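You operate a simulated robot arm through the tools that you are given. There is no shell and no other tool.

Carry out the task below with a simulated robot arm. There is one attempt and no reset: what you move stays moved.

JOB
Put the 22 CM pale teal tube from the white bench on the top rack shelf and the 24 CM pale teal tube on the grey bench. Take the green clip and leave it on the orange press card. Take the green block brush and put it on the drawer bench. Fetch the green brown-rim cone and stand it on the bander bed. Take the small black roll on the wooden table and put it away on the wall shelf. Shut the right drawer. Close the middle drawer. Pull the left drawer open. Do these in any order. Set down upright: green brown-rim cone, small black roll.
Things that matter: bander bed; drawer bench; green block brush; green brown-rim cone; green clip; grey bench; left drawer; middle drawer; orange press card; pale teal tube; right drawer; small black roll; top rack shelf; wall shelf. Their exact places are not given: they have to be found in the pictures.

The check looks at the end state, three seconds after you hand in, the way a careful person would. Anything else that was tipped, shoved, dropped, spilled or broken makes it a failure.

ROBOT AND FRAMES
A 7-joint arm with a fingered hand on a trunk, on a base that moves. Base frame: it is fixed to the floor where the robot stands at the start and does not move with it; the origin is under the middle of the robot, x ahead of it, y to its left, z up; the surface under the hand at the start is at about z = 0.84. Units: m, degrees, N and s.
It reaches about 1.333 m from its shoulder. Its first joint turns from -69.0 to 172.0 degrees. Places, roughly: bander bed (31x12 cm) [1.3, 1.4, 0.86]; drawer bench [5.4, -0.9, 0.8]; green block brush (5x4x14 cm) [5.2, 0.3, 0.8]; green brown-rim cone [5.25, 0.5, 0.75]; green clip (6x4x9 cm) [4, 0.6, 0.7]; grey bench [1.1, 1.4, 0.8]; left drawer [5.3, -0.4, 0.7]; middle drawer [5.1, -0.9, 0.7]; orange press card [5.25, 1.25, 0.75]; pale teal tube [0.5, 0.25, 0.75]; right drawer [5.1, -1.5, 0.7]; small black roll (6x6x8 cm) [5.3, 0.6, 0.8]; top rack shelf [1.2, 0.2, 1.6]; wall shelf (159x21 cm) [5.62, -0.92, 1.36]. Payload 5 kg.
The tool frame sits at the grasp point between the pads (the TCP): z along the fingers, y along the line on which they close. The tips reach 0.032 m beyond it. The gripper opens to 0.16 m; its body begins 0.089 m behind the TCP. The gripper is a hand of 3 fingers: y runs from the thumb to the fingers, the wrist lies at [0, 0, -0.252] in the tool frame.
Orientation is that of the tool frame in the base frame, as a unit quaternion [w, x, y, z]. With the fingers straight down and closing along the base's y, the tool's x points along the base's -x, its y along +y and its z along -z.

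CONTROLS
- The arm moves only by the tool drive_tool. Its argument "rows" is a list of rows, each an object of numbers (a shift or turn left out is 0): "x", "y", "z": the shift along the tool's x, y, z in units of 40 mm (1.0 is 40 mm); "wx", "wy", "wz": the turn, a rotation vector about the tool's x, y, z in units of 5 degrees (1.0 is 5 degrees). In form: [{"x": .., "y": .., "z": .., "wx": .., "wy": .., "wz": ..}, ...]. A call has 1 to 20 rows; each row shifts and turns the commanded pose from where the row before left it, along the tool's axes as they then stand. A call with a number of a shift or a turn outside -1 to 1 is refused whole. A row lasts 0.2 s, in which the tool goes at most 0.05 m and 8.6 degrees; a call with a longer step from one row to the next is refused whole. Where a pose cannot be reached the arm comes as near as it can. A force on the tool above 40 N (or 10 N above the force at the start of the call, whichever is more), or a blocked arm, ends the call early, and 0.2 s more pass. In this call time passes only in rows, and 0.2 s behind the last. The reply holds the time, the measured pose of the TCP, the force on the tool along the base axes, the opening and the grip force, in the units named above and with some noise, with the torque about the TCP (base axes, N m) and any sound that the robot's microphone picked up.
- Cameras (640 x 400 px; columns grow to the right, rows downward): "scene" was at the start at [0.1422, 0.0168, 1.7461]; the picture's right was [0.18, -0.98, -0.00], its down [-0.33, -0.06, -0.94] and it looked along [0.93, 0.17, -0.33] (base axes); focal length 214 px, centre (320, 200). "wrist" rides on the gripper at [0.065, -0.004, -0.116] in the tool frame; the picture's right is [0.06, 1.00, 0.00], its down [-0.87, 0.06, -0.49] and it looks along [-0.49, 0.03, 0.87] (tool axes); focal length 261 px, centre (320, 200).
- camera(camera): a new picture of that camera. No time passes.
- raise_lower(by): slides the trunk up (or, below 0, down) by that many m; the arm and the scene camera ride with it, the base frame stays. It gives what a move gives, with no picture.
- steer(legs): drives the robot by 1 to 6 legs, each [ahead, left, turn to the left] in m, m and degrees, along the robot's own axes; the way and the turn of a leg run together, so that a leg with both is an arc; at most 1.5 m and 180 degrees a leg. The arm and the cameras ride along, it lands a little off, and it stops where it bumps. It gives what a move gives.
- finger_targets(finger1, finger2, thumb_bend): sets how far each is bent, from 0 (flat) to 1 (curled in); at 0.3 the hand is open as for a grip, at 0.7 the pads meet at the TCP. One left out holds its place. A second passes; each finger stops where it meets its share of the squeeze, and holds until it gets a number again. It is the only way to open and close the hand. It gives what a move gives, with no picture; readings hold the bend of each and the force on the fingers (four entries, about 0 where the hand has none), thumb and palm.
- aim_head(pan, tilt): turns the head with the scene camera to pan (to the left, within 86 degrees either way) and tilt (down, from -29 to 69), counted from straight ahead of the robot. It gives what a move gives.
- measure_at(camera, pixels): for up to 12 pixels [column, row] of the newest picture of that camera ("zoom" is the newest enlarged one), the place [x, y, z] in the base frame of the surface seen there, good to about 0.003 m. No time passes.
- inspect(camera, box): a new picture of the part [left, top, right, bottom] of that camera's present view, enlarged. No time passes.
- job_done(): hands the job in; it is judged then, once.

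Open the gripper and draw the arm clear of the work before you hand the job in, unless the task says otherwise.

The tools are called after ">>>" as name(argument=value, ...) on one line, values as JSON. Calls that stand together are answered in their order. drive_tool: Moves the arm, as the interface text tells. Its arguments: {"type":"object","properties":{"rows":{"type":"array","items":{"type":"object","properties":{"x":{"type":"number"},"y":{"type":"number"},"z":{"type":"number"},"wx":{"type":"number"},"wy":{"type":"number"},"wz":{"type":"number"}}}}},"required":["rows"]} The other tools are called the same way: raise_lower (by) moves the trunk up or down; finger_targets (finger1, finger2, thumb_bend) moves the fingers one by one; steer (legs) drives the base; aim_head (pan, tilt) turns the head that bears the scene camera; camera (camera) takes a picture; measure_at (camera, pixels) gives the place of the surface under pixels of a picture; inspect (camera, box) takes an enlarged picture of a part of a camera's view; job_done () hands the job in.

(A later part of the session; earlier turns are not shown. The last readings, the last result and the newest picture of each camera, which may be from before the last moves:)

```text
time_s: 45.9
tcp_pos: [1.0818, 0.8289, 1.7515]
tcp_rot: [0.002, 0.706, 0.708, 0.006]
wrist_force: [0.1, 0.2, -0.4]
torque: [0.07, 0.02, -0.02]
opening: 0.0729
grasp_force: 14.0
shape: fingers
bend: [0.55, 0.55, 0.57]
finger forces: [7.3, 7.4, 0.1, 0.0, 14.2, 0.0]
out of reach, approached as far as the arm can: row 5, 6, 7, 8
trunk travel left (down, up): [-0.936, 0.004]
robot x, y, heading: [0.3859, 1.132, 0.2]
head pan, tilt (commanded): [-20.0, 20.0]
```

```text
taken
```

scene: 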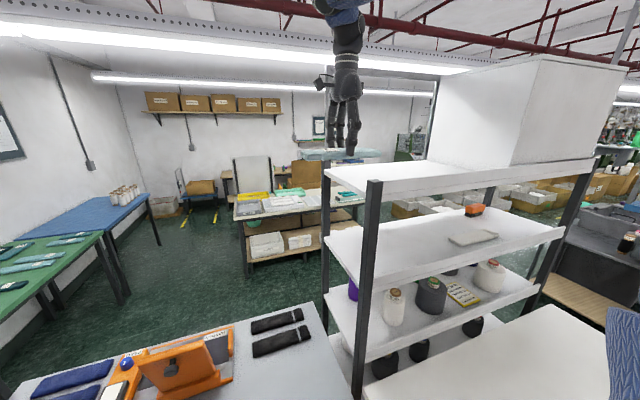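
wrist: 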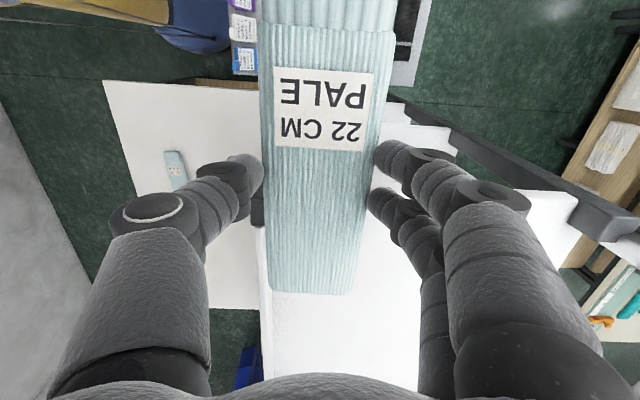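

The arm is at its reach limit here (shoulder seems near the robot's axis at z≈1.25). I need to stand closer; first I zoom on the robot base in the wrist picture to learn its footprint.

>>> inspect(camera="wrist", box=[0, 0, 320, 200])

>>> measure_at(camera="wrist", pixels=[[200, 45], [225, 45], [175, 40], [160, 30], [230, 20], [245, 45], [110, 80], [240, 85], [120, 110], [262, 300], [245, 230], [430, 120]])

```text
2.00 times, centred on (160, 100) of wrist
```

zoom: 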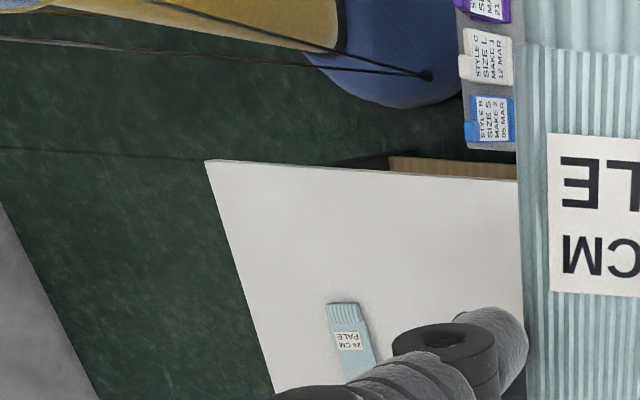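

```text
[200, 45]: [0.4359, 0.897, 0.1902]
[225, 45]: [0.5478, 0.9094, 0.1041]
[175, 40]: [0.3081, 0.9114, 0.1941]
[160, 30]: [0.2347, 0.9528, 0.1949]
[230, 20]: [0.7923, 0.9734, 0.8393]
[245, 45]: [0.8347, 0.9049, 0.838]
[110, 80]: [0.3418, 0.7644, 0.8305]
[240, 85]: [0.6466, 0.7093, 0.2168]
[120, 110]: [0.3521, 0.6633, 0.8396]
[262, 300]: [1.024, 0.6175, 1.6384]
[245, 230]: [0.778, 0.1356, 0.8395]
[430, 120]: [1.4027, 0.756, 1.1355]
```

The base is round with radius ≈0.28 m; clearances: white bench side y=0.745, grey bench edge x=0.79. I raise the hand slightly and move the base to about (0.46, 1.07).

>>> drive_tool(rows=[{"x": 1, "z": -0.5}, {"x": 1, "z": -0.3}])

>>> steer(legs=[[0.075, -0.06, 0]])

>>> camera(camera="wrist")

```text
time_s: 46.5
tcp_pos: [1.0813, 0.916, 1.7861]
tcp_rot: [0.0, 0.707, 0.708, 0.001]
wrist_force: [-0.5, 0.6, -0.2]
torque: [-0.07, 0.02, 0.02]
opening: 0.0727
grasp_force: 14.3
shape: fingers
bend: [0.55, 0.55, 0.57]
finger forces: [7.4, 7.3, 0.0, 0.0, 14.3, 0.0]
trunk travel left (down, up): [-0.936, 0.004]
robot x, y, heading: [0.3878, 1.1302, 0.4]
head pan, tilt (commanded): [-20.0, 20.0]
```

```text
time_s: 47.6
tcp_pos: [1.1558, 0.8551, 1.7849]
tcp_rot: [0.0, 0.706, 0.709, 0.0]
wrist_force: [0.3, -0.1, -0.5]
torque: [0.01, -0.01, -0.04]
opening: 0.0729
grasp_force: 15.1
shape: fingers
bend: [0.55, 0.55, 0.57]
finger forces: [7.5, 7.4, 0.0, 0.0, 14.3, 0.0]
trunk travel left (down, up): [-0.936, 0.004]
robot x, y, heading: [0.4612, 1.0754, 0.3]
head pan, tilt (commanded): [-20.0, 20.0]
```

```text
taken
```

wrist: 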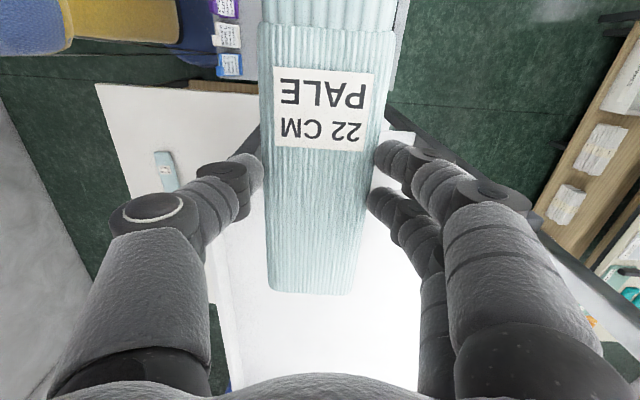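

I now tilt the hand 20° forward while moving over the shelf to about (1.12, 0.57, 1.72), to stay within reach.

>>> drive_tool(rows=[{"x": -1, "wx": -1}, {"x": -1, "wx": -1}, {"x": -1, "wx": -1}, {"x": -1, "wx": -1}])

>>> drive_tool(rows=[{"x": -0.9, "y": -0.4, "z": 0.3}, {"x": -0.9, "y": -0.4, "z": 0.4}, {"x": -0.9, "y": -0.4, "z": 0.4}, {"x": -0.4, "y": -0.2, "z": 0.1}])

>>> camera(camera="scene")

>>> camera(camera="wrist")

```text
time_s: 48.6
tcp_pos: [1.152, 0.6901, 1.7853]
tcp_rot: [0.122, 0.695, 0.697, 0.125]
wrist_force: [-0.6, -0.8, -0.6]
torque: [0.09, -0.06, 0.07]
opening: 0.0729
grasp_force: 14.7
shape: fingers
bend: [0.55, 0.55, 0.57]
finger forces: [7.5, 7.2, 0.0, 0.0, 14.2, 0.0]
trunk travel left (down, up): [-0.936, 0.004]
robot x, y, heading: [0.4592, 1.0734, 0.2]
head pan, tilt (commanded): [-20.0, 20.0]
```

```text
time_s: 49.6
tcp_pos: [1.1348, 0.5735, 1.7145]
tcp_rot: [0.123, 0.695, 0.697, 0.125]
wrist_force: [0.3, -0.5, -0.6]
torque: [0.02, -0.03, 0.01]
opening: 0.0726
grasp_force: 14.4
shape: fingers
bend: [0.55, 0.55, 0.57]
finger forces: [7.4, 7.4, 0.0, 0.0, 14.2, 0.1]
out of reach, approached as far as the arm can: row 3, 4
trunk travel left (down, up): [-0.936, 0.004]
robot x, y, heading: [0.4624, 1.0735, 0.4]
head pan, tilt (commanded): [-20.0, 20.0]
```

```text
taken
```

scene: 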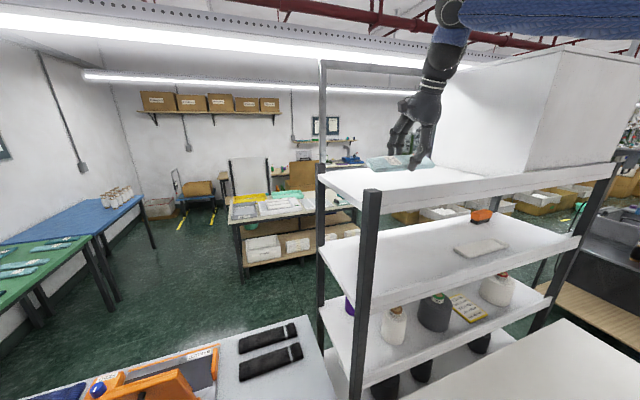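

```text
taken
```

wrist: 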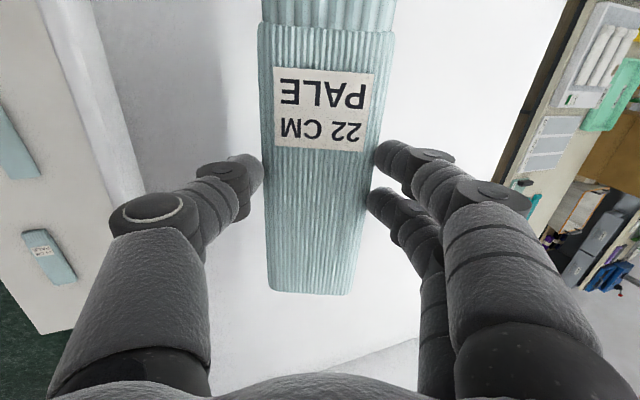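

The tube is over the shelf surface, clear of the lip and box. I lower it step by step.

>>> drive_tool(rows=[{"y": -0.18, "z": 0.5}, {"y": -0.18, "z": 0.5}])

>>> inspect(camera="scene", box=[320, 60, 520, 210])

```text
time_s: 50.2
tcp_pos: [1.1353, 0.573, 1.6707]
tcp_rot: [0.121, 0.696, 0.697, 0.123]
wrist_force: [-0.1, 0.1, -0.8]
torque: [0.03, -0.01, 0.05]
opening: 0.0728
grasp_force: 14.3
shape: fingers
bend: [0.55, 0.55, 0.57]
finger forces: [7.2, 7.3, 0.0, 0.0, 14.1, 0.0]
trunk travel left (down, up): [-0.936, 0.004]
robot x, y, heading: [0.4587, 1.0754, 0.0]
head pan, tilt (commanded): [-20.0, 20.0]
```

```text
2.67 times, centred on (420, 135) of scene
```

zoom: 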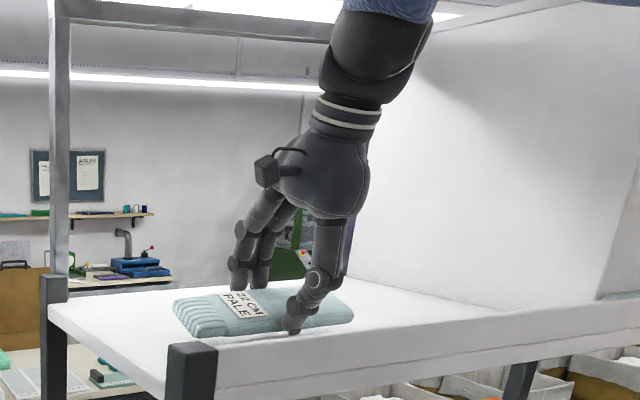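

Lower now makes the vertical pose reachable, so I turn the hand back upright (tube level) at this height before setting down.

>>> drive_tool(rows=[{"wx": 1}, {"wx": 1}, {"wx": 1}])

>>> inspect(camera="scene", box=[320, 60, 520, 210])

```text
time_s: 51.0
tcp_pos: [1.1529, 0.6066, 1.6497]
tcp_rot: [0.033, 0.705, 0.708, 0.034]
wrist_force: [1.1, -1.7, 9.0]
torque: [-0.07, 0.35, -0.03]
opening: 0.0729
grasp_force: 16.3
shape: fingers
bend: [0.55, 0.55, 0.58]
finger forces: [8.3, 8.9, 0.0, 0.0, 16.4, 0.1]
out of reach, approached as far as the arm can: row 2, 3
trunk travel left (down, up): [-0.936, 0.004]
robot x, y, heading: [0.4639, 1.0692, 0.1]
head pan, tilt (commanded): [-20.0, 20.0]
```

```text
2.67 times, centred on (420, 135) of scene
```

zoom: 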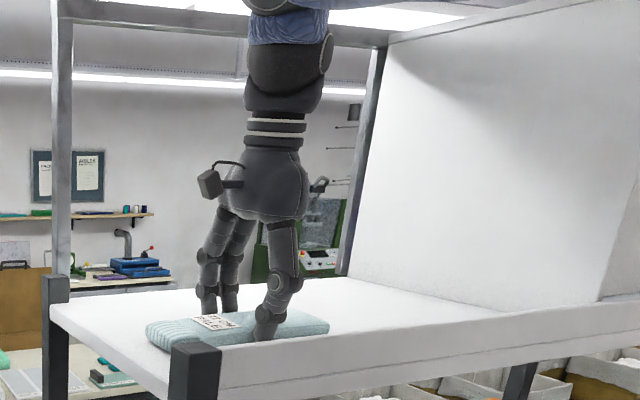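

The arm slid a little to (1.153, 0.607) with light contact. I check the tube's left end versus the shelf's left edge.

>>> measure_at(camera="zoom", pixels=[[150, 328], [160, 345], [325, 322], [240, 318], [100, 325], [60, 305], [130, 340], [90, 290], [200, 350], [120, 300], [75, 322], [145, 305]])

>>> camera(camera="wrist")

```text
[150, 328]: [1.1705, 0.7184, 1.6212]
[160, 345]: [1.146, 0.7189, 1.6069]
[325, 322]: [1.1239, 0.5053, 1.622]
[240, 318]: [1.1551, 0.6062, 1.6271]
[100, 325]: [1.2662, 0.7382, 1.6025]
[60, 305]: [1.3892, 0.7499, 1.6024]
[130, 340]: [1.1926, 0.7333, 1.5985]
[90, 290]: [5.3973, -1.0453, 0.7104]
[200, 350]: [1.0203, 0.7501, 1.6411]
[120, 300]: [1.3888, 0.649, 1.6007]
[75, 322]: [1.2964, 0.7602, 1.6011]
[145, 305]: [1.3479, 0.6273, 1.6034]
```

```text
taken
```

wrist: 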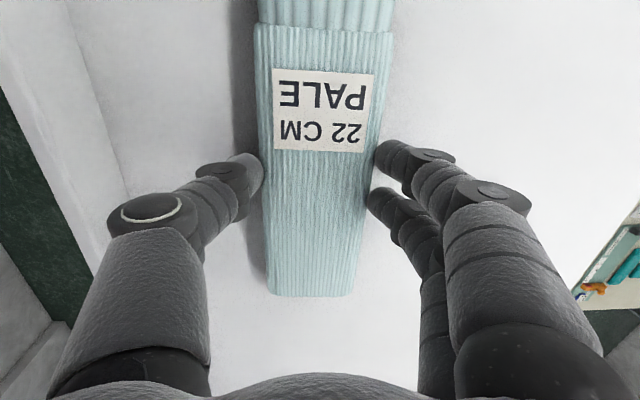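

The tube lies fully on the shelf (left end y≈0.72, shelf edge y≈0.76). I release gently.

>>> finger_targets(finger1=0.47, finger2=0.47, thumb_bend=0.47)

>>> finger_targets(finger1=0.4, finger2=0.4, thumb_bend=0.4)

>>> camera(camera="wrist")

>>> inspect(camera="scene", box=[320, 60, 520, 210])

```text
time_s: 52.0
tcp_pos: [1.1508, 0.6057, 1.65]
tcp_rot: [0.033, 0.705, 0.707, 0.036]
wrist_force: [-0.1, 1.0, 0.7]
torque: [0.03, -0.02, 0.03]
opening: 0.0986
grasp_force: 0.1
shape: fingers
bend: [0.47, 0.47, 0.47]
finger forces: [0.1, 0.0, 0.1, 0.0, 0.1, 0.0]
trunk travel left (down, up): [-0.936, 0.004]
robot x, y, heading: [0.4608, 1.0747, 0.5]
head pan, tilt (commanded): [-20.0, 20.0]
```

```text
time_s: 53.0
tcp_pos: [1.1505, 0.6047, 1.6495]
tcp_rot: [0.032, 0.705, 0.708, 0.036]
wrist_force: [-0.1, -0.1, -0.4]
torque: [-0.04, 0.04, -0.01]
opening: 0.1275
grasp_force: 0.0
shape: fingers
bend: [0.4, 0.4, 0.4]
finger forces: [0.1, 0.1, 0.0, 0.1, 0.0, 0.1]
trunk travel left (down, up): [-0.936, 0.004]
robot x, y, heading: [0.4624, 1.074, 0.6]
head pan, tilt (commanded): [-20.0, 20.0]
```

```text
taken
```

wrist: 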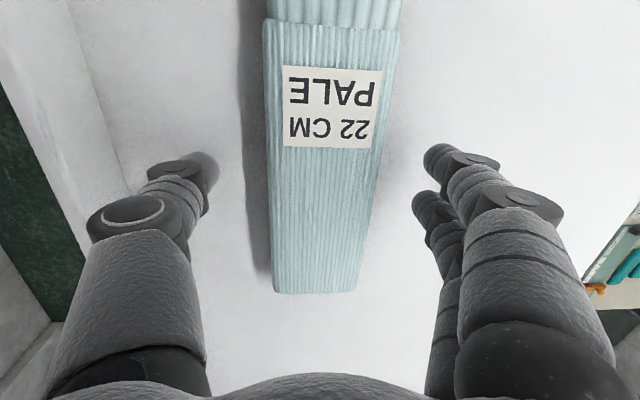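

```text
2.67 times, centred on (420, 135) of scene
```

zoom: 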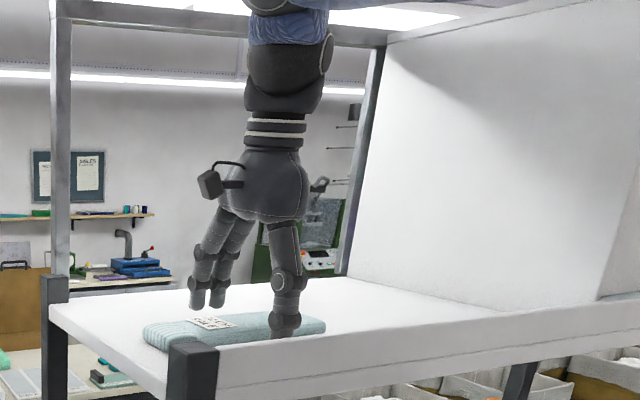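

Released and the tube lies flat. I lift off while moving along the tube's axis (+y), which keeps the fingers clear of it and within reach.

>>> drive_tool(rows=[{"x": 0.5, "z": -0.6}, {"x": 0.6, "z": -1}, {"x": 0.7, "z": -1}, {"x": 0.7, "z": -1}, {"x": 1, "z": -0.5}, {"x": 1, "z": -0.5}, {"x": 1}, {"x": 1}])

>>> camera(camera="wrist")

>>> inspect(camera="scene", box=[320, 60, 520, 210])

```text
time_s: 54.8
tcp_pos: [1.1375, 0.8915, 1.8098]
tcp_rot: [0.031, 0.705, 0.708, 0.031]
wrist_force: [0.9, 0.4, -0.5]
torque: [-0.07, 0.0, -0.03]
opening: 0.1275
grasp_force: 0.1
shape: fingers
bend: [0.4, 0.4, 0.4]
finger forces: [0.0, 0.1, 0.0, 0.0, 0.0, 0.0]
out of reach, approached as far as the arm can: row 2, 3, 4
trunk travel left (down, up): [-0.936, 0.004]
robot x, y, heading: [0.4624, 1.0757, 0.2]
head pan, tilt (commanded): [-20.0, 20.0]
```

```text
taken
```

wrist: 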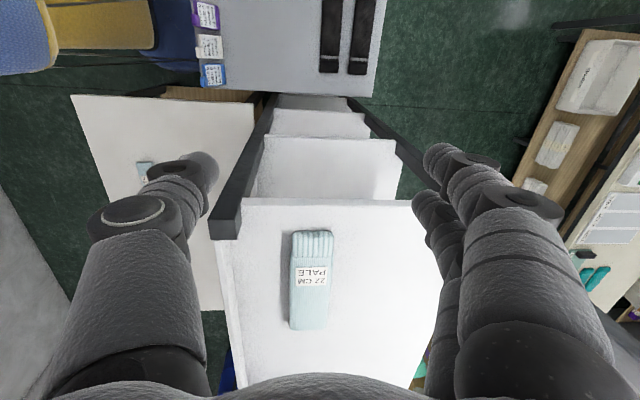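

```text
2.67 times, centred on (420, 135) of scene
```

zoom: 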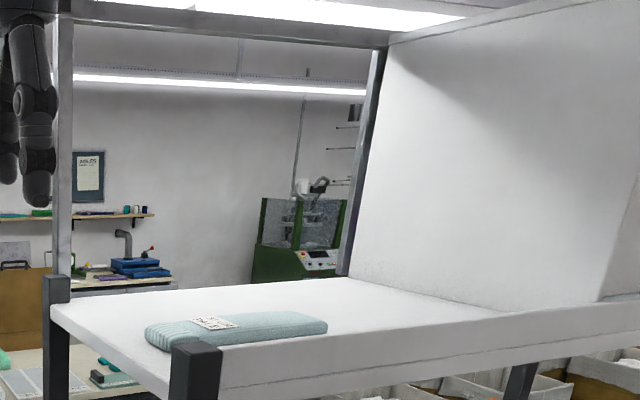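

The 22 CM tube is safely on the top shelf. Next the 24 CM tube: near reach is limited, so I back out to x≈-0.27 and go right to y≈-0.16.

>>> steer(legs=[[-0.73, 0, -0.2]])

>>> steer(legs=[[0, -1.23, 0]])

>>> aim_head(pan=0, tilt=40)

>>> camera(camera="scene")

>>> camera(camera="wrist")

```text
time_s: 58.8
tcp_pos: [0.4002, 0.8791, 1.8095]
tcp_rot: [0.031, 0.712, 0.701, 0.03]
wrist_force: [0.1, -0.3, -1.0]
torque: [-0.02, 0.02, 0.01]
opening: 0.1277
grasp_force: 0.2
shape: fingers
bend: [0.4, 0.4, 0.4]
finger forces: [0.0, 0.0, 0.0, 0.0, 0.1, 0.1]
trunk travel left (down, up): [-0.936, 0.004]
robot x, y, heading: [-0.2681, 1.0743, -0.8]
head pan, tilt (commanded): [-20.0, 20.0]
```

```text
time_s: 65.0
tcp_pos: [0.3917, -0.3424, 1.8105]
tcp_rot: [0.03, 0.707, 0.706, 0.032]
wrist_force: [-0.4, -0.3, 0.2]
torque: [-0.01, 0.0, -0.01]
opening: 0.1276
grasp_force: 0.1
shape: fingers
bend: [0.4, 0.4, 0.4]
finger forces: [0.0, 0.0, 0.1, 0.1, 0.1, 0.0]
trunk travel left (down, up): [-0.936, 0.004]
robot x, y, heading: [-0.2796, -0.1539, 0.2]
head pan, tilt (commanded): [-20.0, 20.0]
```

```text
time_s: 65.8
tcp_pos: [0.3931, -0.3415, 1.8097]
tcp_rot: [0.03, 0.707, 0.706, 0.032]
wrist_force: [-0.5, 0.3, 0.1]
torque: [-0.03, -0.01, -0.02]
opening: 0.1274
grasp_force: 0.0
shape: fingers
bend: [0.4, 0.4, 0.4]
finger forces: [0.1, 0.0, 0.0, 0.0, 0.1, 0.0]
trunk travel left (down, up): [-0.936, 0.004]
robot x, y, heading: [-0.2786, -0.1506, -0.2]
head pan, tilt (commanded): [0.0, 40.0]
```

```text
taken
```

scene: 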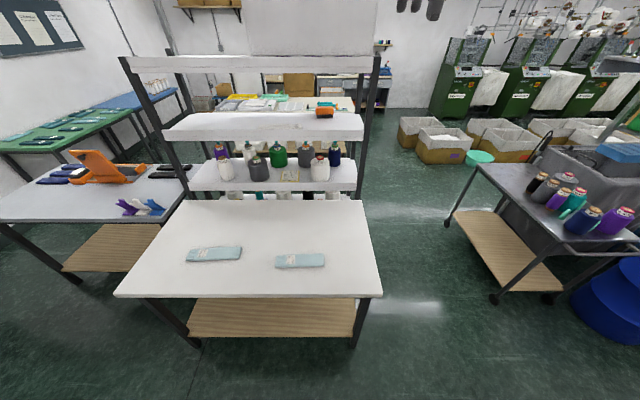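

```text
taken
```

wrist: 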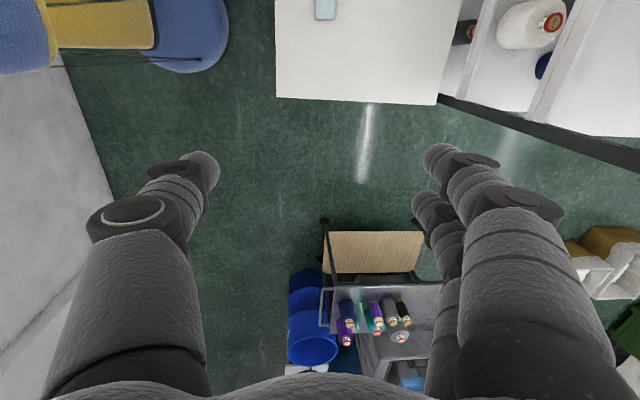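

Now I measure the 24 CM tube here (the right one in the picture, at (300,260)); the label must be verified.

>>> inspect(camera="scene", box=[170, 230, 350, 290])

>>> measure_at(camera="scene", pixels=[[278, 263], [300, 262], [322, 259], [300, 256], [300, 268], [215, 254]])

>>> drive_tool(rows=[{"x": 1, "y": 0.3, "wx": 0.7}, {"x": 1, "y": 0.3}, {"x": 1, "y": 0.3}, {"x": 1, "y": 0.3}, {"x": 1, "y": 0.3}, {"x": 1, "y": 0.3}, {"x": 1, "y": 0.3}])

>>> raise_lower(by=-0.45)

>>> camera(camera="wrist")

```text
3.56 times, centred on (260, 260) of scene
```

zoom: 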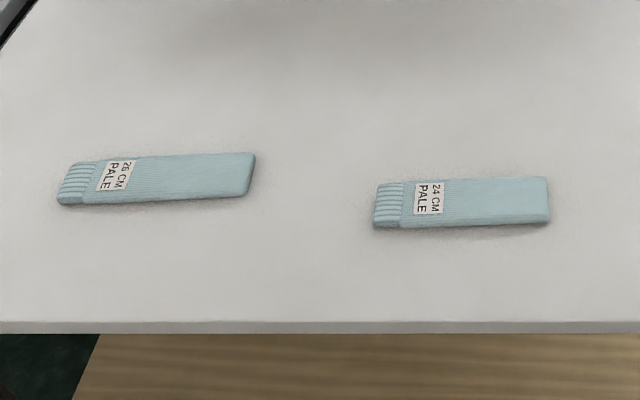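

```text
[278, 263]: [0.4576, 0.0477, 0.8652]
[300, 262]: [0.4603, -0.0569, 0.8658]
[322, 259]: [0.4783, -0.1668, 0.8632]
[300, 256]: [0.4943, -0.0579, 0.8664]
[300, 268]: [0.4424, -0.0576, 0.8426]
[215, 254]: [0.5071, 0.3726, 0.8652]
```

```text
time_s: 67.4
tcp_pos: [0.471, -0.0573, 1.8099]
tcp_rot: [0.009, 0.708, 0.707, 0.01]
wrist_force: [1.0, 0.4, -0.4]
torque: [-0.02, -0.05, 0.05]
opening: 0.1279
grasp_force: 0.2
shape: fingers
bend: [0.4, 0.4, 0.4]
finger forces: [0.1, 0.0, 0.0, 0.0, 0.1, 0.1]
out of reach, approached as far as the arm can: row 7
trunk travel left (down, up): [-0.936, 0.004]
robot x, y, heading: [-0.2828, -0.152, 0.1]
head pan, tilt (commanded): [0.0, 40.0]
```

```text
refused: -0.45 is not a number from -0.4 to 0.4
```

```text
taken
```

wrist: 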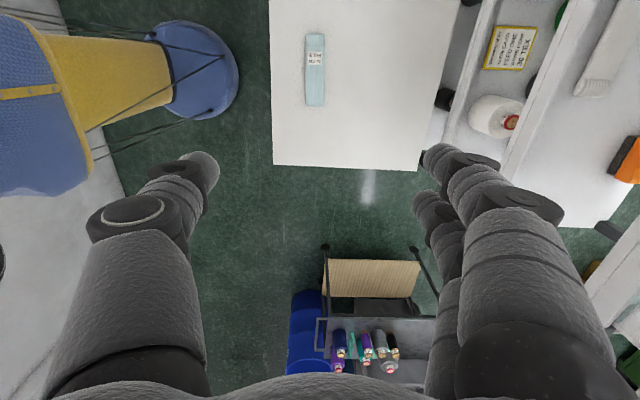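

The tube is below the hand. I lower the trunk by 0.4 m and descend with the arm to z≈1.0, opening the fingers for the approach.

>>> raise_lower(by=-0.4)

>>> finger_targets(finger1=0.42, finger2=0.42, thumb_bend=0.42)

>>> drive_tool(rows=[{"z": 1}, {"z": 1}, {"z": 1}, {"z": 1}, {"z": 1}, {"z": 1}, {"z": 1}, {"z": 1}, {"z": 1}, {"z": 1}])

>>> camera(camera="wrist")

>>> camera(camera="scene")

```text
time_s: 71.3
tcp_pos: [0.4726, -0.0601, 1.4096]
tcp_rot: [0.01, 0.708, 0.706, 0.011]
wrist_force: [-0.8, 0.6, 0.5]
torque: [0.0, 0.03, -0.04]
opening: 0.1278
grasp_force: 0.1
shape: fingers
bend: [0.4, 0.4, 0.4]
finger forces: [0.1, 0.0, 0.0, 0.0, 0.0, 0.1]
trunk travel left (down, up): [-0.536, 0.404]
robot x, y, heading: [-0.2786, -0.1486, 0.1]
head pan, tilt (commanded): [0.0, 40.0]
```

```text
time_s: 72.3
tcp_pos: [0.4734, -0.0595, 1.4096]
tcp_rot: [0.01, 0.708, 0.706, 0.01]
wrist_force: [-0.5, -0.2, 0.4]
torque: [-0.01, 0.02, -0.02]
opening: 0.1209
grasp_force: 0.0
shape: fingers
bend: [0.42, 0.42, 0.42]
finger forces: [0.0, 0.1, 0.1, 0.0, 0.1, 0.0]
trunk travel left (down, up): [-0.536, 0.404]
robot x, y, heading: [-0.2805, -0.1522, -0.0]
head pan, tilt (commanded): [0.0, 40.0]
```

```text
time_s: 74.5
tcp_pos: [0.4859, -0.0579, 1.0075]
tcp_rot: [0.008, 0.708, 0.706, 0.01]
wrist_force: [0.2, -0.3, -0.5]
torque: [0.03, -0.01, 0.01]
opening: 0.1207
grasp_force: 0.1
shape: fingers
bend: [0.42, 0.42, 0.42]
finger forces: [0.0, 0.1, 0.0, 0.1, 0.1, 0.0]
trunk travel left (down, up): [-0.536, 0.404]
robot x, y, heading: [-0.2805, -0.1527, -0.1]
head pan, tilt (commanded): [0.0, 40.0]
```

```text
taken
```

wrist: 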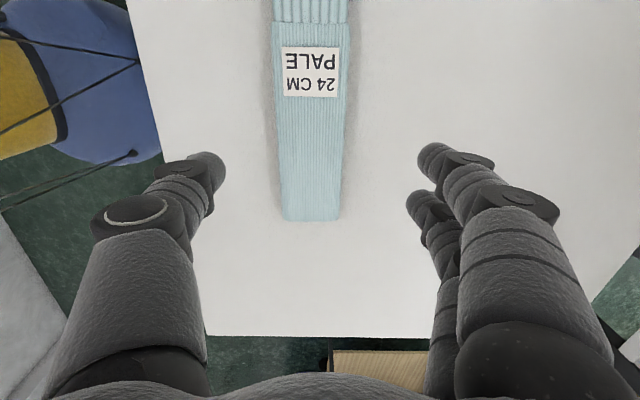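

```text
taken
```

scene: 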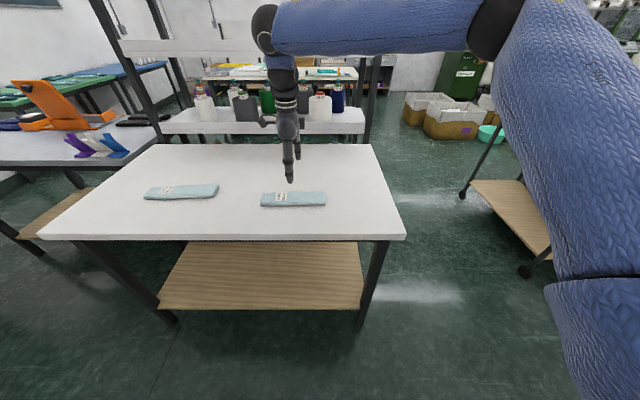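

The tube is centred about 7 mm to -x. I correct, descend to TCP z≈0.889 and close.

>>> drive_tool(rows=[{"y": -0.2, "z": 1}, {"z": 1}, {"z": 0.95}])

>>> finger_targets(finger1=0.52, finger2=0.52, thumb_bend=0.52)

>>> finger_targets(finger1=0.62, finger2=0.62, thumb_bend=0.62)

>>> camera(camera="wrist")

```text
time_s: 75.3
tcp_pos: [0.4807, -0.0581, 0.8891]
tcp_rot: [0.008, 0.708, 0.706, 0.01]
wrist_force: [-0.3, -0.5, 0.5]
torque: [-0.02, 0.05, 0.01]
opening: 0.1207
grasp_force: 0.2
shape: fingers
bend: [0.42, 0.42, 0.42]
finger forces: [0.0, 0.0, 0.1, 0.0, 0.1, 0.0]
trunk travel left (down, up): [-0.536, 0.404]
robot x, y, heading: [-0.2794, -0.1498, -0.0]
head pan, tilt (commanded): [0.0, 40.0]
```

```text
time_s: 76.3
tcp_pos: [0.4813, -0.0586, 0.8909]
tcp_rot: [0.01, 0.708, 0.706, 0.01]
wrist_force: [-0.1, -0.5, -0.2]
torque: [-0.02, -0.03, 0.01]
opening: 0.0795
grasp_force: 0.1
shape: fingers
bend: [0.52, 0.52, 0.52]
finger forces: [0.0, 0.0, 0.1, 0.0, 0.1, 0.0]
trunk travel left (down, up): [-0.536, 0.404]
robot x, y, heading: [-0.2811, -0.156, -0.2]
head pan, tilt (commanded): [0.0, 40.0]
```

```text
time_s: 77.3
tcp_pos: [0.4814, -0.0596, 0.8898]
tcp_rot: [0.009, 0.708, 0.706, 0.01]
wrist_force: [-0.1, 0.2, 0.5]
torque: [-0.01, 0.0, 0.0]
opening: 0.0727
grasp_force: 16.0
shape: fingers
bend: [0.55, 0.54, 0.57]
finger forces: [7.3, 7.8, 0.0, 0.0, 15.2, 0.0]
trunk travel left (down, up): [-0.536, 0.404]
robot x, y, heading: [-0.2787, -0.151, -0.2]
head pan, tilt (commanded): [0.0, 40.0]
```

```text
taken
```

wrist: 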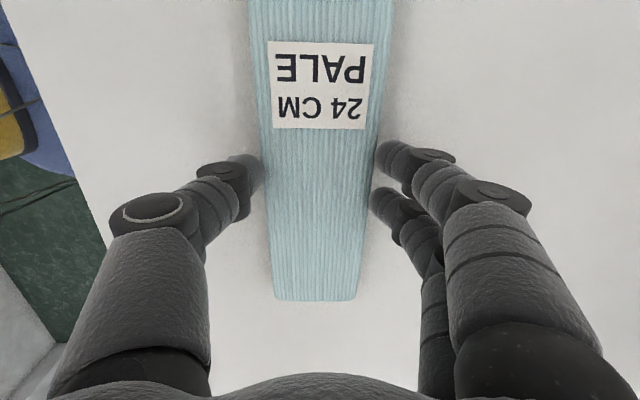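

Gripped firmly (16 N). I lift straight up to z≈1.25.

>>> drive_tool(rows=[{"z": -0.5}, {"z": -1}, {"z": -1}, {"z": -1}, {"z": -1}, {"z": -1}, {"z": -1}, {"z": -1}, {"z": -1}, {"z": -0.5}])

>>> camera(camera="wrist")

>>> steer(legs=[[0, 1.5, 0]])

>>> aim_head(pan=0, tilt=35)

>>> camera(camera="scene")

```text
time_s: 79.5
tcp_pos: [0.4685, -0.0601, 1.2514]
tcp_rot: [0.009, 0.708, 0.706, 0.01]
wrist_force: [-0.4, -0.4, -1.0]
torque: [-0.01, 0.02, 0.0]
opening: 0.0728
grasp_force: 15.2
shape: fingers
bend: [0.55, 0.55, 0.57]
finger forces: [7.3, 7.8, 0.0, 0.0, 15.1, 0.1]
trunk travel left (down, up): [-0.536, 0.404]
robot x, y, heading: [-0.2791, -0.1541, -0.0]
head pan, tilt (commanded): [0.0, 40.0]
```

```text
taken
```

wrist: 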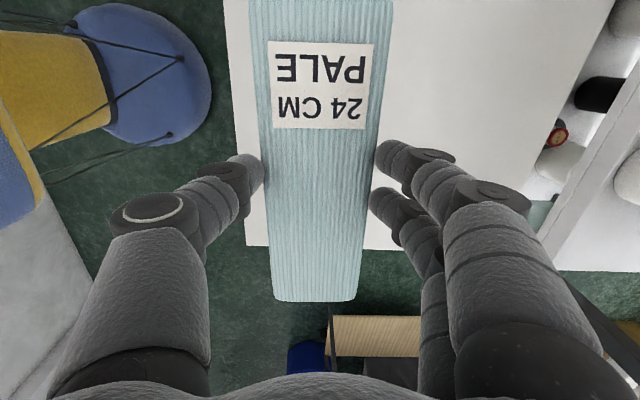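

```text
time_s: 87.0
tcp_pos: [0.4563, 1.4735, 1.2499]
tcp_rot: [0.009, 0.702, 0.712, 0.011]
wrist_force: [0.4, 0.0, 0.1]
torque: [-0.03, 0.0, 0.03]
opening: 0.0727
grasp_force: 14.9
shape: fingers
bend: [0.55, 0.55, 0.57]
finger forces: [7.3, 7.7, 0.0, 0.1, 15.0, 0.1]
trunk travel left (down, up): [-0.536, 0.404]
robot x, y, heading: [-0.2956, 1.3694, 1.5]
head pan, tilt (commanded): [0.0, 40.0]
```

```text
time_s: 87.6
tcp_pos: [0.4553, 1.4729, 1.2502]
tcp_rot: [0.009, 0.701, 0.713, 0.011]
wrist_force: [0.2, 0.8, -0.8]
torque: [0.02, 0.02, -0.03]
opening: 0.0725
grasp_force: 15.4
shape: fingers
bend: [0.55, 0.55, 0.57]
finger forces: [7.3, 7.8, 0.0, 0.1, 15.0, 0.0]
trunk travel left (down, up): [-0.536, 0.404]
robot x, y, heading: [-0.2939, 1.3692, 0.9]
head pan, tilt (commanded): [0.0, 35.0]
```

```text
taken
```

scene: 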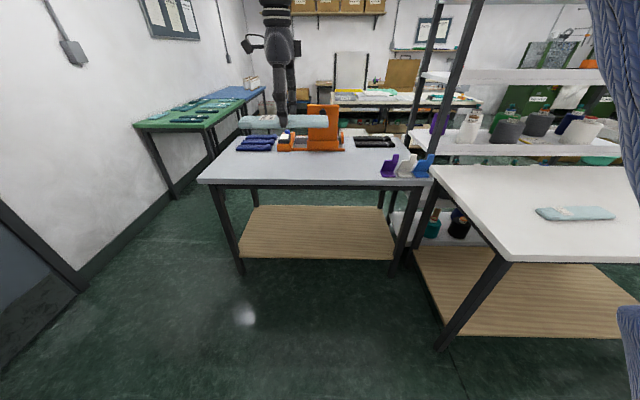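

The grey bench is ahead with a free strip at its front. I drive ahead 0.46 m and look again.

>>> steer(legs=[[0.46, 0, -0.9]])

>>> camera(camera="scene")

>>> camera(camera="wrist")

```text
time_s: 90.4
tcp_pos: [0.924, 1.4678, 1.2489]
tcp_rot: [0.009, 0.707, 0.707, 0.01]
wrist_force: [1.0, 0.7, -0.2]
torque: [-0.01, 0.01, -0.01]
opening: 0.0728
grasp_force: 15.5
shape: fingers
bend: [0.55, 0.55, 0.57]
finger forces: [7.3, 7.8, 0.0, 0.0, 15.1, 0.0]
trunk travel left (down, up): [-0.536, 0.404]
robot x, y, heading: [0.1723, 1.3712, -0.0]
head pan, tilt (commanded): [0.0, 35.0]
```

```text
taken
```

scene: 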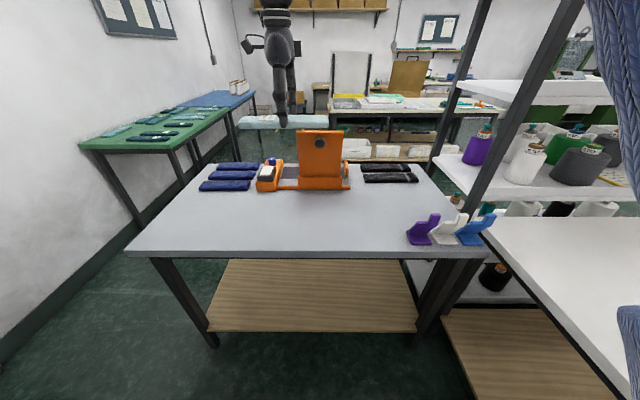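

```text
taken
```

wrist: 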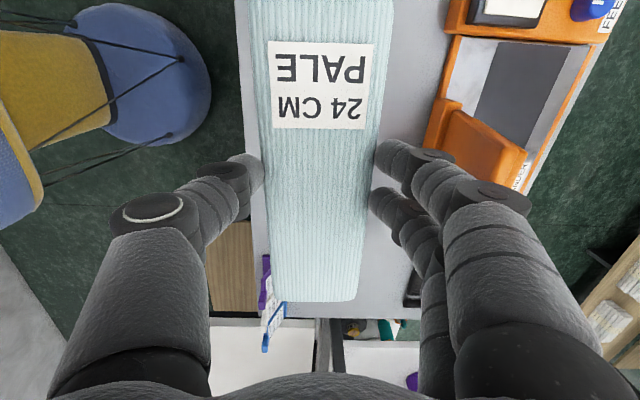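

I measure the objects on the grey bench to choose a free spot.

>>> measure_at(camera="scene", pixels=[[228, 185], [200, 190], [270, 180], [258, 190], [320, 185], [300, 190], [350, 188], [390, 180], [420, 242], [160, 240], [280, 230], [330, 135]])

>>> measure_at(camera="wrist", pixels=[[430, 120], [440, 60], [480, 140], [520, 100], [500, 60], [560, 60], [412, 290], [270, 270], [420, 60], [490, 5], [540, 130], [480, 60]])

```text
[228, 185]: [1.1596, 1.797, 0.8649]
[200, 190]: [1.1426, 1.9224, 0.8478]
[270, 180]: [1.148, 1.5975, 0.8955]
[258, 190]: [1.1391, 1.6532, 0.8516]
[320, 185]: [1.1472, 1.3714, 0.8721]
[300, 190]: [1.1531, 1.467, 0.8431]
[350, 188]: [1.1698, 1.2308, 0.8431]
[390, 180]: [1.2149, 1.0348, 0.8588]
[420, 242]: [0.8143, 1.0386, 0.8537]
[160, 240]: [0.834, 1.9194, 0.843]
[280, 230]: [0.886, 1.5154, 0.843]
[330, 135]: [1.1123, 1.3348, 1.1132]
```

```text
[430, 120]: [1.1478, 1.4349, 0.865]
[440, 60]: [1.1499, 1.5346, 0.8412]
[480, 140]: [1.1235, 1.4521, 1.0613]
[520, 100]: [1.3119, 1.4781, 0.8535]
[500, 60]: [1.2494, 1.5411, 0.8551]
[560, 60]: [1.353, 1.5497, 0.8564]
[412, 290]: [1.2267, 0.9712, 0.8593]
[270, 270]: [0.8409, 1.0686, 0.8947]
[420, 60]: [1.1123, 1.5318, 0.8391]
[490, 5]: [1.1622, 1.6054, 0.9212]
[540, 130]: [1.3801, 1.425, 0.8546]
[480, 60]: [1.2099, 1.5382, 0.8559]
```

The bench surface is z≈0.841; the strip x 0.82–1.08 is free around y 1.5. I lower the tube there to just above the surface.

>>> drive_tool(rows=[{"x": 0.4, "z": 1}, {"x": 0.4, "z": 1}, {"z": 1}, {"z": 1}, {"z": 1}, {"z": 1}, {"z": 1}, {"z": 1}, {"z": 0.6}])

>>> inspect(camera="scene", box=[180, 120, 420, 270])

```text
time_s: 92.4
tcp_pos: [0.9298, 1.5008, 0.9081]
tcp_rot: [0.009, 0.706, 0.708, 0.01]
wrist_force: [0.5, -0.8, 0.0]
torque: [0.01, 0.02, 0.01]
opening: 0.0727
grasp_force: 15.3
shape: fingers
bend: [0.55, 0.55, 0.57]
finger forces: [7.2, 7.7, 0.0, 0.1, 15.1, 0.0]
trunk travel left (down, up): [-0.536, 0.404]
robot x, y, heading: [0.1743, 1.373, 0.2]
head pan, tilt (commanded): [0.0, 35.0]
```

```text
2.67 times, centred on (300, 195) of scene
```

zoom: 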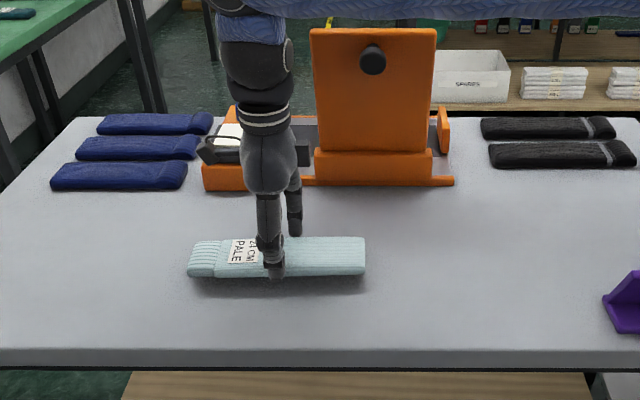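

The tube hovers about 15 mm above the bench. I lower the rest, then release.

>>> drive_tool(rows=[{"z": 0.25}, {"z": 0.15}])

>>> finger_targets(finger1=0.5, finger2=0.5, thumb_bend=0.5)

>>> finger_targets(finger1=0.42, finger2=0.42, thumb_bend=0.42)

>>> camera(camera="wrist")

```text
time_s: 93.0
tcp_pos: [0.9317, 1.5006, 0.8916]
tcp_rot: [0.009, 0.706, 0.708, 0.01]
wrist_force: [0.1, -0.2, 0.6]
torque: [0.03, -0.02, -0.02]
opening: 0.0728
grasp_force: 14.4
shape: fingers
bend: [0.55, 0.55, 0.57]
finger forces: [7.2, 7.7, 0.1, 0.0, 15.1, 0.0]
trunk travel left (down, up): [-0.536, 0.404]
robot x, y, heading: [0.1745, 1.3719, 0.4]
head pan, tilt (commanded): [0.0, 35.0]
```

```text
time_s: 94.0
tcp_pos: [0.9321, 1.5009, 0.8909]
tcp_rot: [0.009, 0.706, 0.708, 0.01]
wrist_force: [0.0, 0.0, 0.1]
torque: [0.03, 0.0, 0.0]
opening: 0.0863
grasp_force: 0.0
shape: fingers
bend: [0.5, 0.5, 0.5]
finger forces: [0.1, 0.0, 0.0, 0.1, 0.0, 0.0]
trunk travel left (down, up): [-0.536, 0.404]
robot x, y, heading: [0.1764, 1.3735, 0.0]
head pan, tilt (commanded): [0.0, 35.0]
```

```text
time_s: 95.0
tcp_pos: [0.9326, 1.5018, 0.8906]
tcp_rot: [0.009, 0.707, 0.707, 0.01]
wrist_force: [0.3, 0.5, -0.2]
torque: [-0.01, -0.01, 0.02]
opening: 0.1194
grasp_force: 0.0
shape: fingers
bend: [0.42, 0.42, 0.42]
finger forces: [0.0, 0.0, 0.0, 0.0, 0.0, 0.0]
trunk travel left (down, up): [-0.536, 0.404]
robot x, y, heading: [0.1758, 1.3743, 0.4]
head pan, tilt (commanded): [0.0, 35.0]
```

```text
taken
```

wrist: 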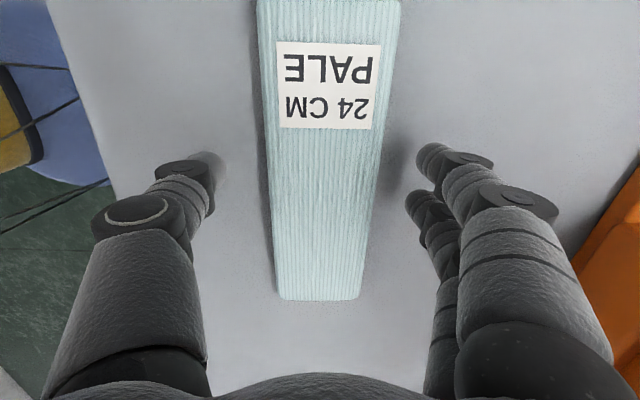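

24 CM tube set down on the grey bench. I lift straight up and take a look at the bander bed for later.

>>> drive_tool(rows=[{"z": -0.6}, {"z": -1}, {"z": -1}, {"z": -1}, {"z": -1}, {"z": -1}, {"z": -1}, {"z": -1}, {"z": -1}, {"z": -1}, {"z": -1}])

>>> raise_lower(by=0.4)

>>> aim_head(pan=5, tilt=45)

>>> inspect(camera="scene", box=[160, 80, 480, 280])

>>> camera(camera="wrist")

```text
time_s: 97.4
tcp_pos: [0.9209, 1.5005, 1.3166]
tcp_rot: [0.009, 0.706, 0.708, 0.011]
wrist_force: [-0.4, 0.3, 0.2]
torque: [0.0, -0.03, 0.03]
opening: 0.1193
grasp_force: 0.1
shape: fingers
bend: [0.42, 0.42, 0.42]
finger forces: [0.0, 0.0, 0.0, 0.0, 0.1, 0.0]
trunk travel left (down, up): [-0.536, 0.404]
robot x, y, heading: [0.1706, 1.3708, 0.1]
head pan, tilt (commanded): [0.0, 35.0]
```

```text
time_s: 101.2
tcp_pos: [0.9229, 1.4982, 1.714]
tcp_rot: [0.009, 0.707, 0.707, 0.011]
wrist_force: [0.0, 0.3, -0.9]
torque: [-0.02, -0.01, -0.01]
opening: 0.1196
grasp_force: 0.0
shape: fingers
bend: [0.42, 0.42, 0.42]
finger forces: [0.1, 0.0, 0.0, 0.0, 0.0, 0.0]
trunk travel left (down, up): [-0.936, 0.004]
robot x, y, heading: [0.1758, 1.3712, 0.0]
head pan, tilt (commanded): [0.0, 35.0]
```

```text
time_s: 102.0
tcp_pos: [0.9226, 1.4994, 1.7151]
tcp_rot: [0.009, 0.706, 0.708, 0.01]
wrist_force: [-0.8, 0.1, 0.6]
torque: [-0.01, -0.01, -0.03]
opening: 0.1195
grasp_force: 0.1
shape: fingers
bend: [0.42, 0.42, 0.42]
finger forces: [0.0, 0.0, 0.0, 0.0, 0.0, 0.1]
trunk travel left (down, up): [-0.936, 0.004]
robot x, y, heading: [0.1727, 1.3711, 0.5]
head pan, tilt (commanded): [5.0, 45.0]
```

```text
2.00 times, centred on (320, 180) of scene
```

zoom: 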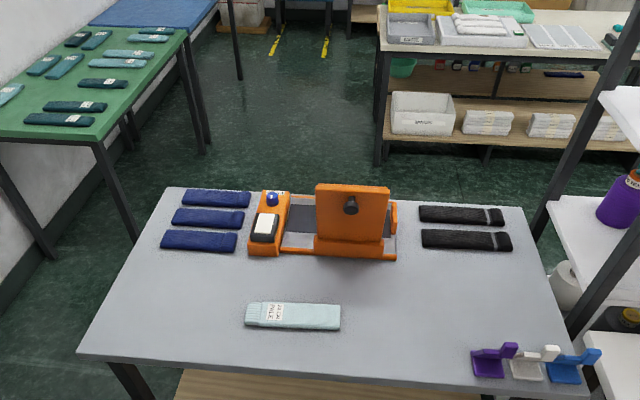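

```text
taken
```

wrist: 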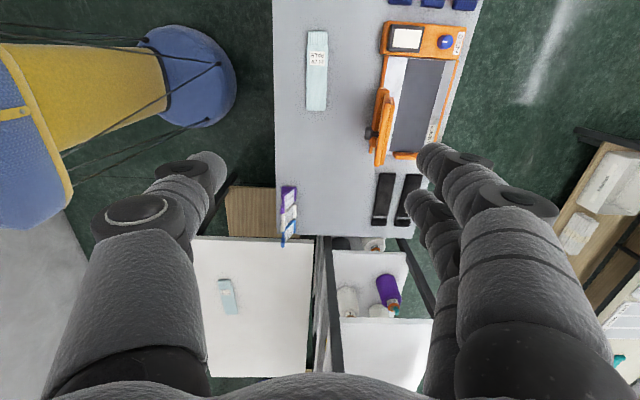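

Both tubes are done. The bander bed is the dark mat behind the orange lid, better approached from the rear of the bench later. Now I look at the route towards the far end.

>>> aim_head(pan=-5, tilt=15)

>>> camera(camera="scene")

>>> aim_head(pan=35, tilt=35)

>>> camera(camera="scene")

```text
time_s: 102.9
tcp_pos: [0.9229, 1.4996, 1.715]
tcp_rot: [0.009, 0.706, 0.708, 0.011]
wrist_force: [0.0, -0.9, 0.2]
torque: [-0.01, 0.01, 0.01]
opening: 0.1198
grasp_force: 0.0
shape: fingers
bend: [0.42, 0.42, 0.42]
finger forces: [0.1, 0.0, 0.1, 0.0, 0.0, 0.0]
trunk travel left (down, up): [-0.936, 0.004]
robot x, y, heading: [0.1763, 1.3722, -0.1]
head pan, tilt (commanded): [-5.0, 15.0]
```

```text
taken
```

scene: 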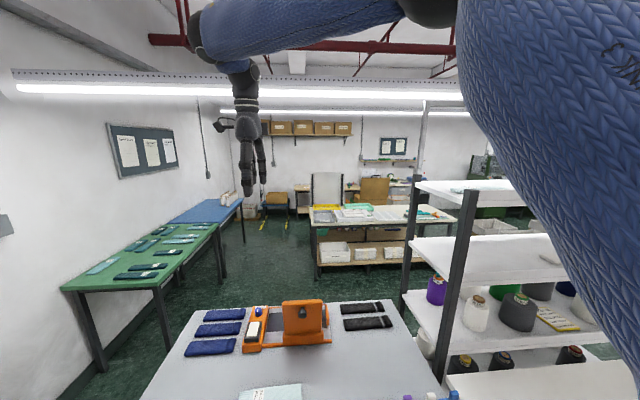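

```text
time_s: 104.0
tcp_pos: [0.9224, 1.4983, 1.7148]
tcp_rot: [0.01, 0.706, 0.708, 0.011]
wrist_force: [-1.0, 0.1, -0.8]
torque: [0.0, 0.0, 0.02]
opening: 0.1195
grasp_force: 0.1
shape: fingers
bend: [0.42, 0.42, 0.42]
finger forces: [0.0, 0.0, 0.0, 0.0, 0.1, 0.0]
trunk travel left (down, up): [-0.936, 0.004]
robot x, y, heading: [0.176, 1.3728, 0.3]
head pan, tilt (commanded): [35.0, 35.0]
```

```text
taken
```

scene: 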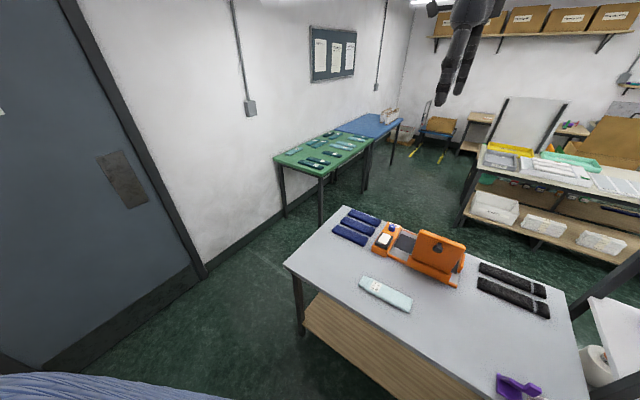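

I measure the aisle between the grey bench and the green/blue tables.

>>> measure_at(camera="scene", pixels=[[286, 266], [345, 207], [322, 178], [372, 146], [400, 122], [280, 155], [322, 220], [362, 190], [470, 200], [480, 150], [440, 130], [230, 260]])

>>> aim_head(pan=-45, tilt=25)

>>> camera(camera="scene")

```text
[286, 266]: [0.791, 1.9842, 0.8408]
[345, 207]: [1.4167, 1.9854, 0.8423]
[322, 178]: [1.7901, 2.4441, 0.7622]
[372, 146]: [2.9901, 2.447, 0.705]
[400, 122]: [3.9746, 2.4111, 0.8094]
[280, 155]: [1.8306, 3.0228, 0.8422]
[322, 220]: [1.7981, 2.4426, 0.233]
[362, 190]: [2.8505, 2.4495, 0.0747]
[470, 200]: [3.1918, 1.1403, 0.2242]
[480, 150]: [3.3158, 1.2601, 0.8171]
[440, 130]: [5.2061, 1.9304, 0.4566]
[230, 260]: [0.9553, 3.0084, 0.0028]
```

```text
time_s: 105.5
tcp_pos: [0.9226, 1.4986, 1.7145]
tcp_rot: [0.009, 0.706, 0.708, 0.01]
wrist_force: [0.0, -0.4, -0.3]
torque: [0.02, -0.03, -0.01]
opening: 0.1196
grasp_force: 0.0
shape: fingers
bend: [0.42, 0.42, 0.42]
finger forces: [0.0, 0.0, 0.0, 0.0, 0.0, 0.0]
trunk travel left (down, up): [-0.936, 0.004]
robot x, y, heading: [0.1719, 1.3749, 0.5]
head pan, tilt (commanded): [-45.0, 25.0]
```

```text
taken
```

scene: 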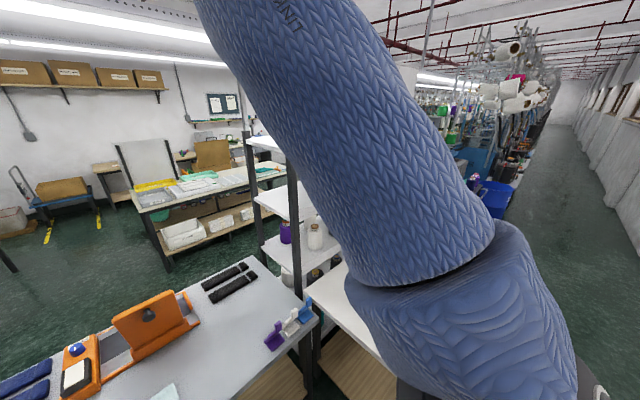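

The left aisle is tight (≈0.6 m between corners), so I take the wide right aisle. I lower the trunk 0.4 m so that the arm passes below the light fixture (z≈2.05), and back out first.

>>> raise_lower(by=-0.4)

>>> steer(legs=[[-0.46, 0, 0], [0, -1.2, 0]])

>>> aim_head(pan=-30, tilt=30)

>>> camera(camera="scene")

```text
time_s: 109.3
tcp_pos: [0.9223, 1.4984, 1.3149]
tcp_rot: [0.009, 0.707, 0.707, 0.011]
wrist_force: [0.8, 0.1, 0.3]
torque: [0.03, -0.01, 0.02]
opening: 0.1196
grasp_force: 0.0
shape: fingers
bend: [0.42, 0.42, 0.42]
finger forces: [0.0, 0.0, 0.0, 0.0, 0.0, 0.1]
trunk travel left (down, up): [-0.536, 0.404]
robot x, y, heading: [0.1754, 1.3732, 0.3]
head pan, tilt (commanded): [-45.0, 25.0]
```

```text
time_s: 117.7
tcp_pos: [0.474, 0.3175, 1.3141]
tcp_rot: [0.008, 0.706, 0.708, 0.009]
wrist_force: [-0.3, -0.3, -0.1]
torque: [0.0, 0.05, 0.01]
opening: 0.1196
grasp_force: 0.0
shape: fingers
bend: [0.42, 0.42, 0.42]
finger forces: [0.0, 0.0, 0.0, 0.1, 0.1, 0.0]
trunk travel left (down, up): [-0.536, 0.404]
robot x, y, heading: [-0.2743, 0.1905, 0.1]
head pan, tilt (commanded): [-45.0, 25.0]
```

```text
time_s: 118.5
tcp_pos: [0.474, 0.3163, 1.3152]
tcp_rot: [0.009, 0.707, 0.707, 0.011]
wrist_force: [0.2, -0.4, 0.2]
torque: [-0.05, 0.04, -0.04]
opening: 0.1194
grasp_force: 0.0
shape: fingers
bend: [0.42, 0.42, 0.42]
finger forces: [0.0, 0.0, 0.1, 0.0, 0.0, 0.0]
trunk travel left (down, up): [-0.536, 0.404]
robot x, y, heading: [-0.2728, 0.1934, -0.2]
head pan, tilt (commanded): [-30.0, 30.0]
```

```text
taken
```

scene: 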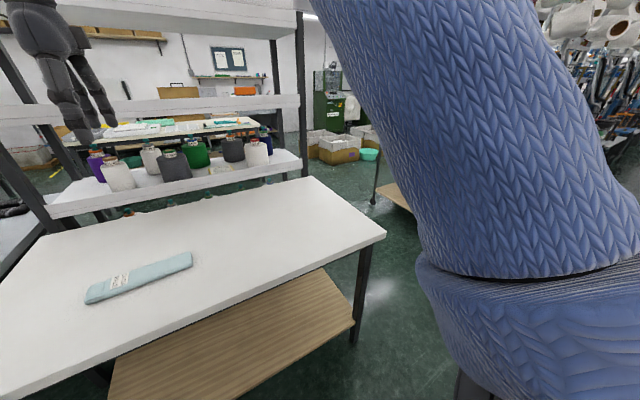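

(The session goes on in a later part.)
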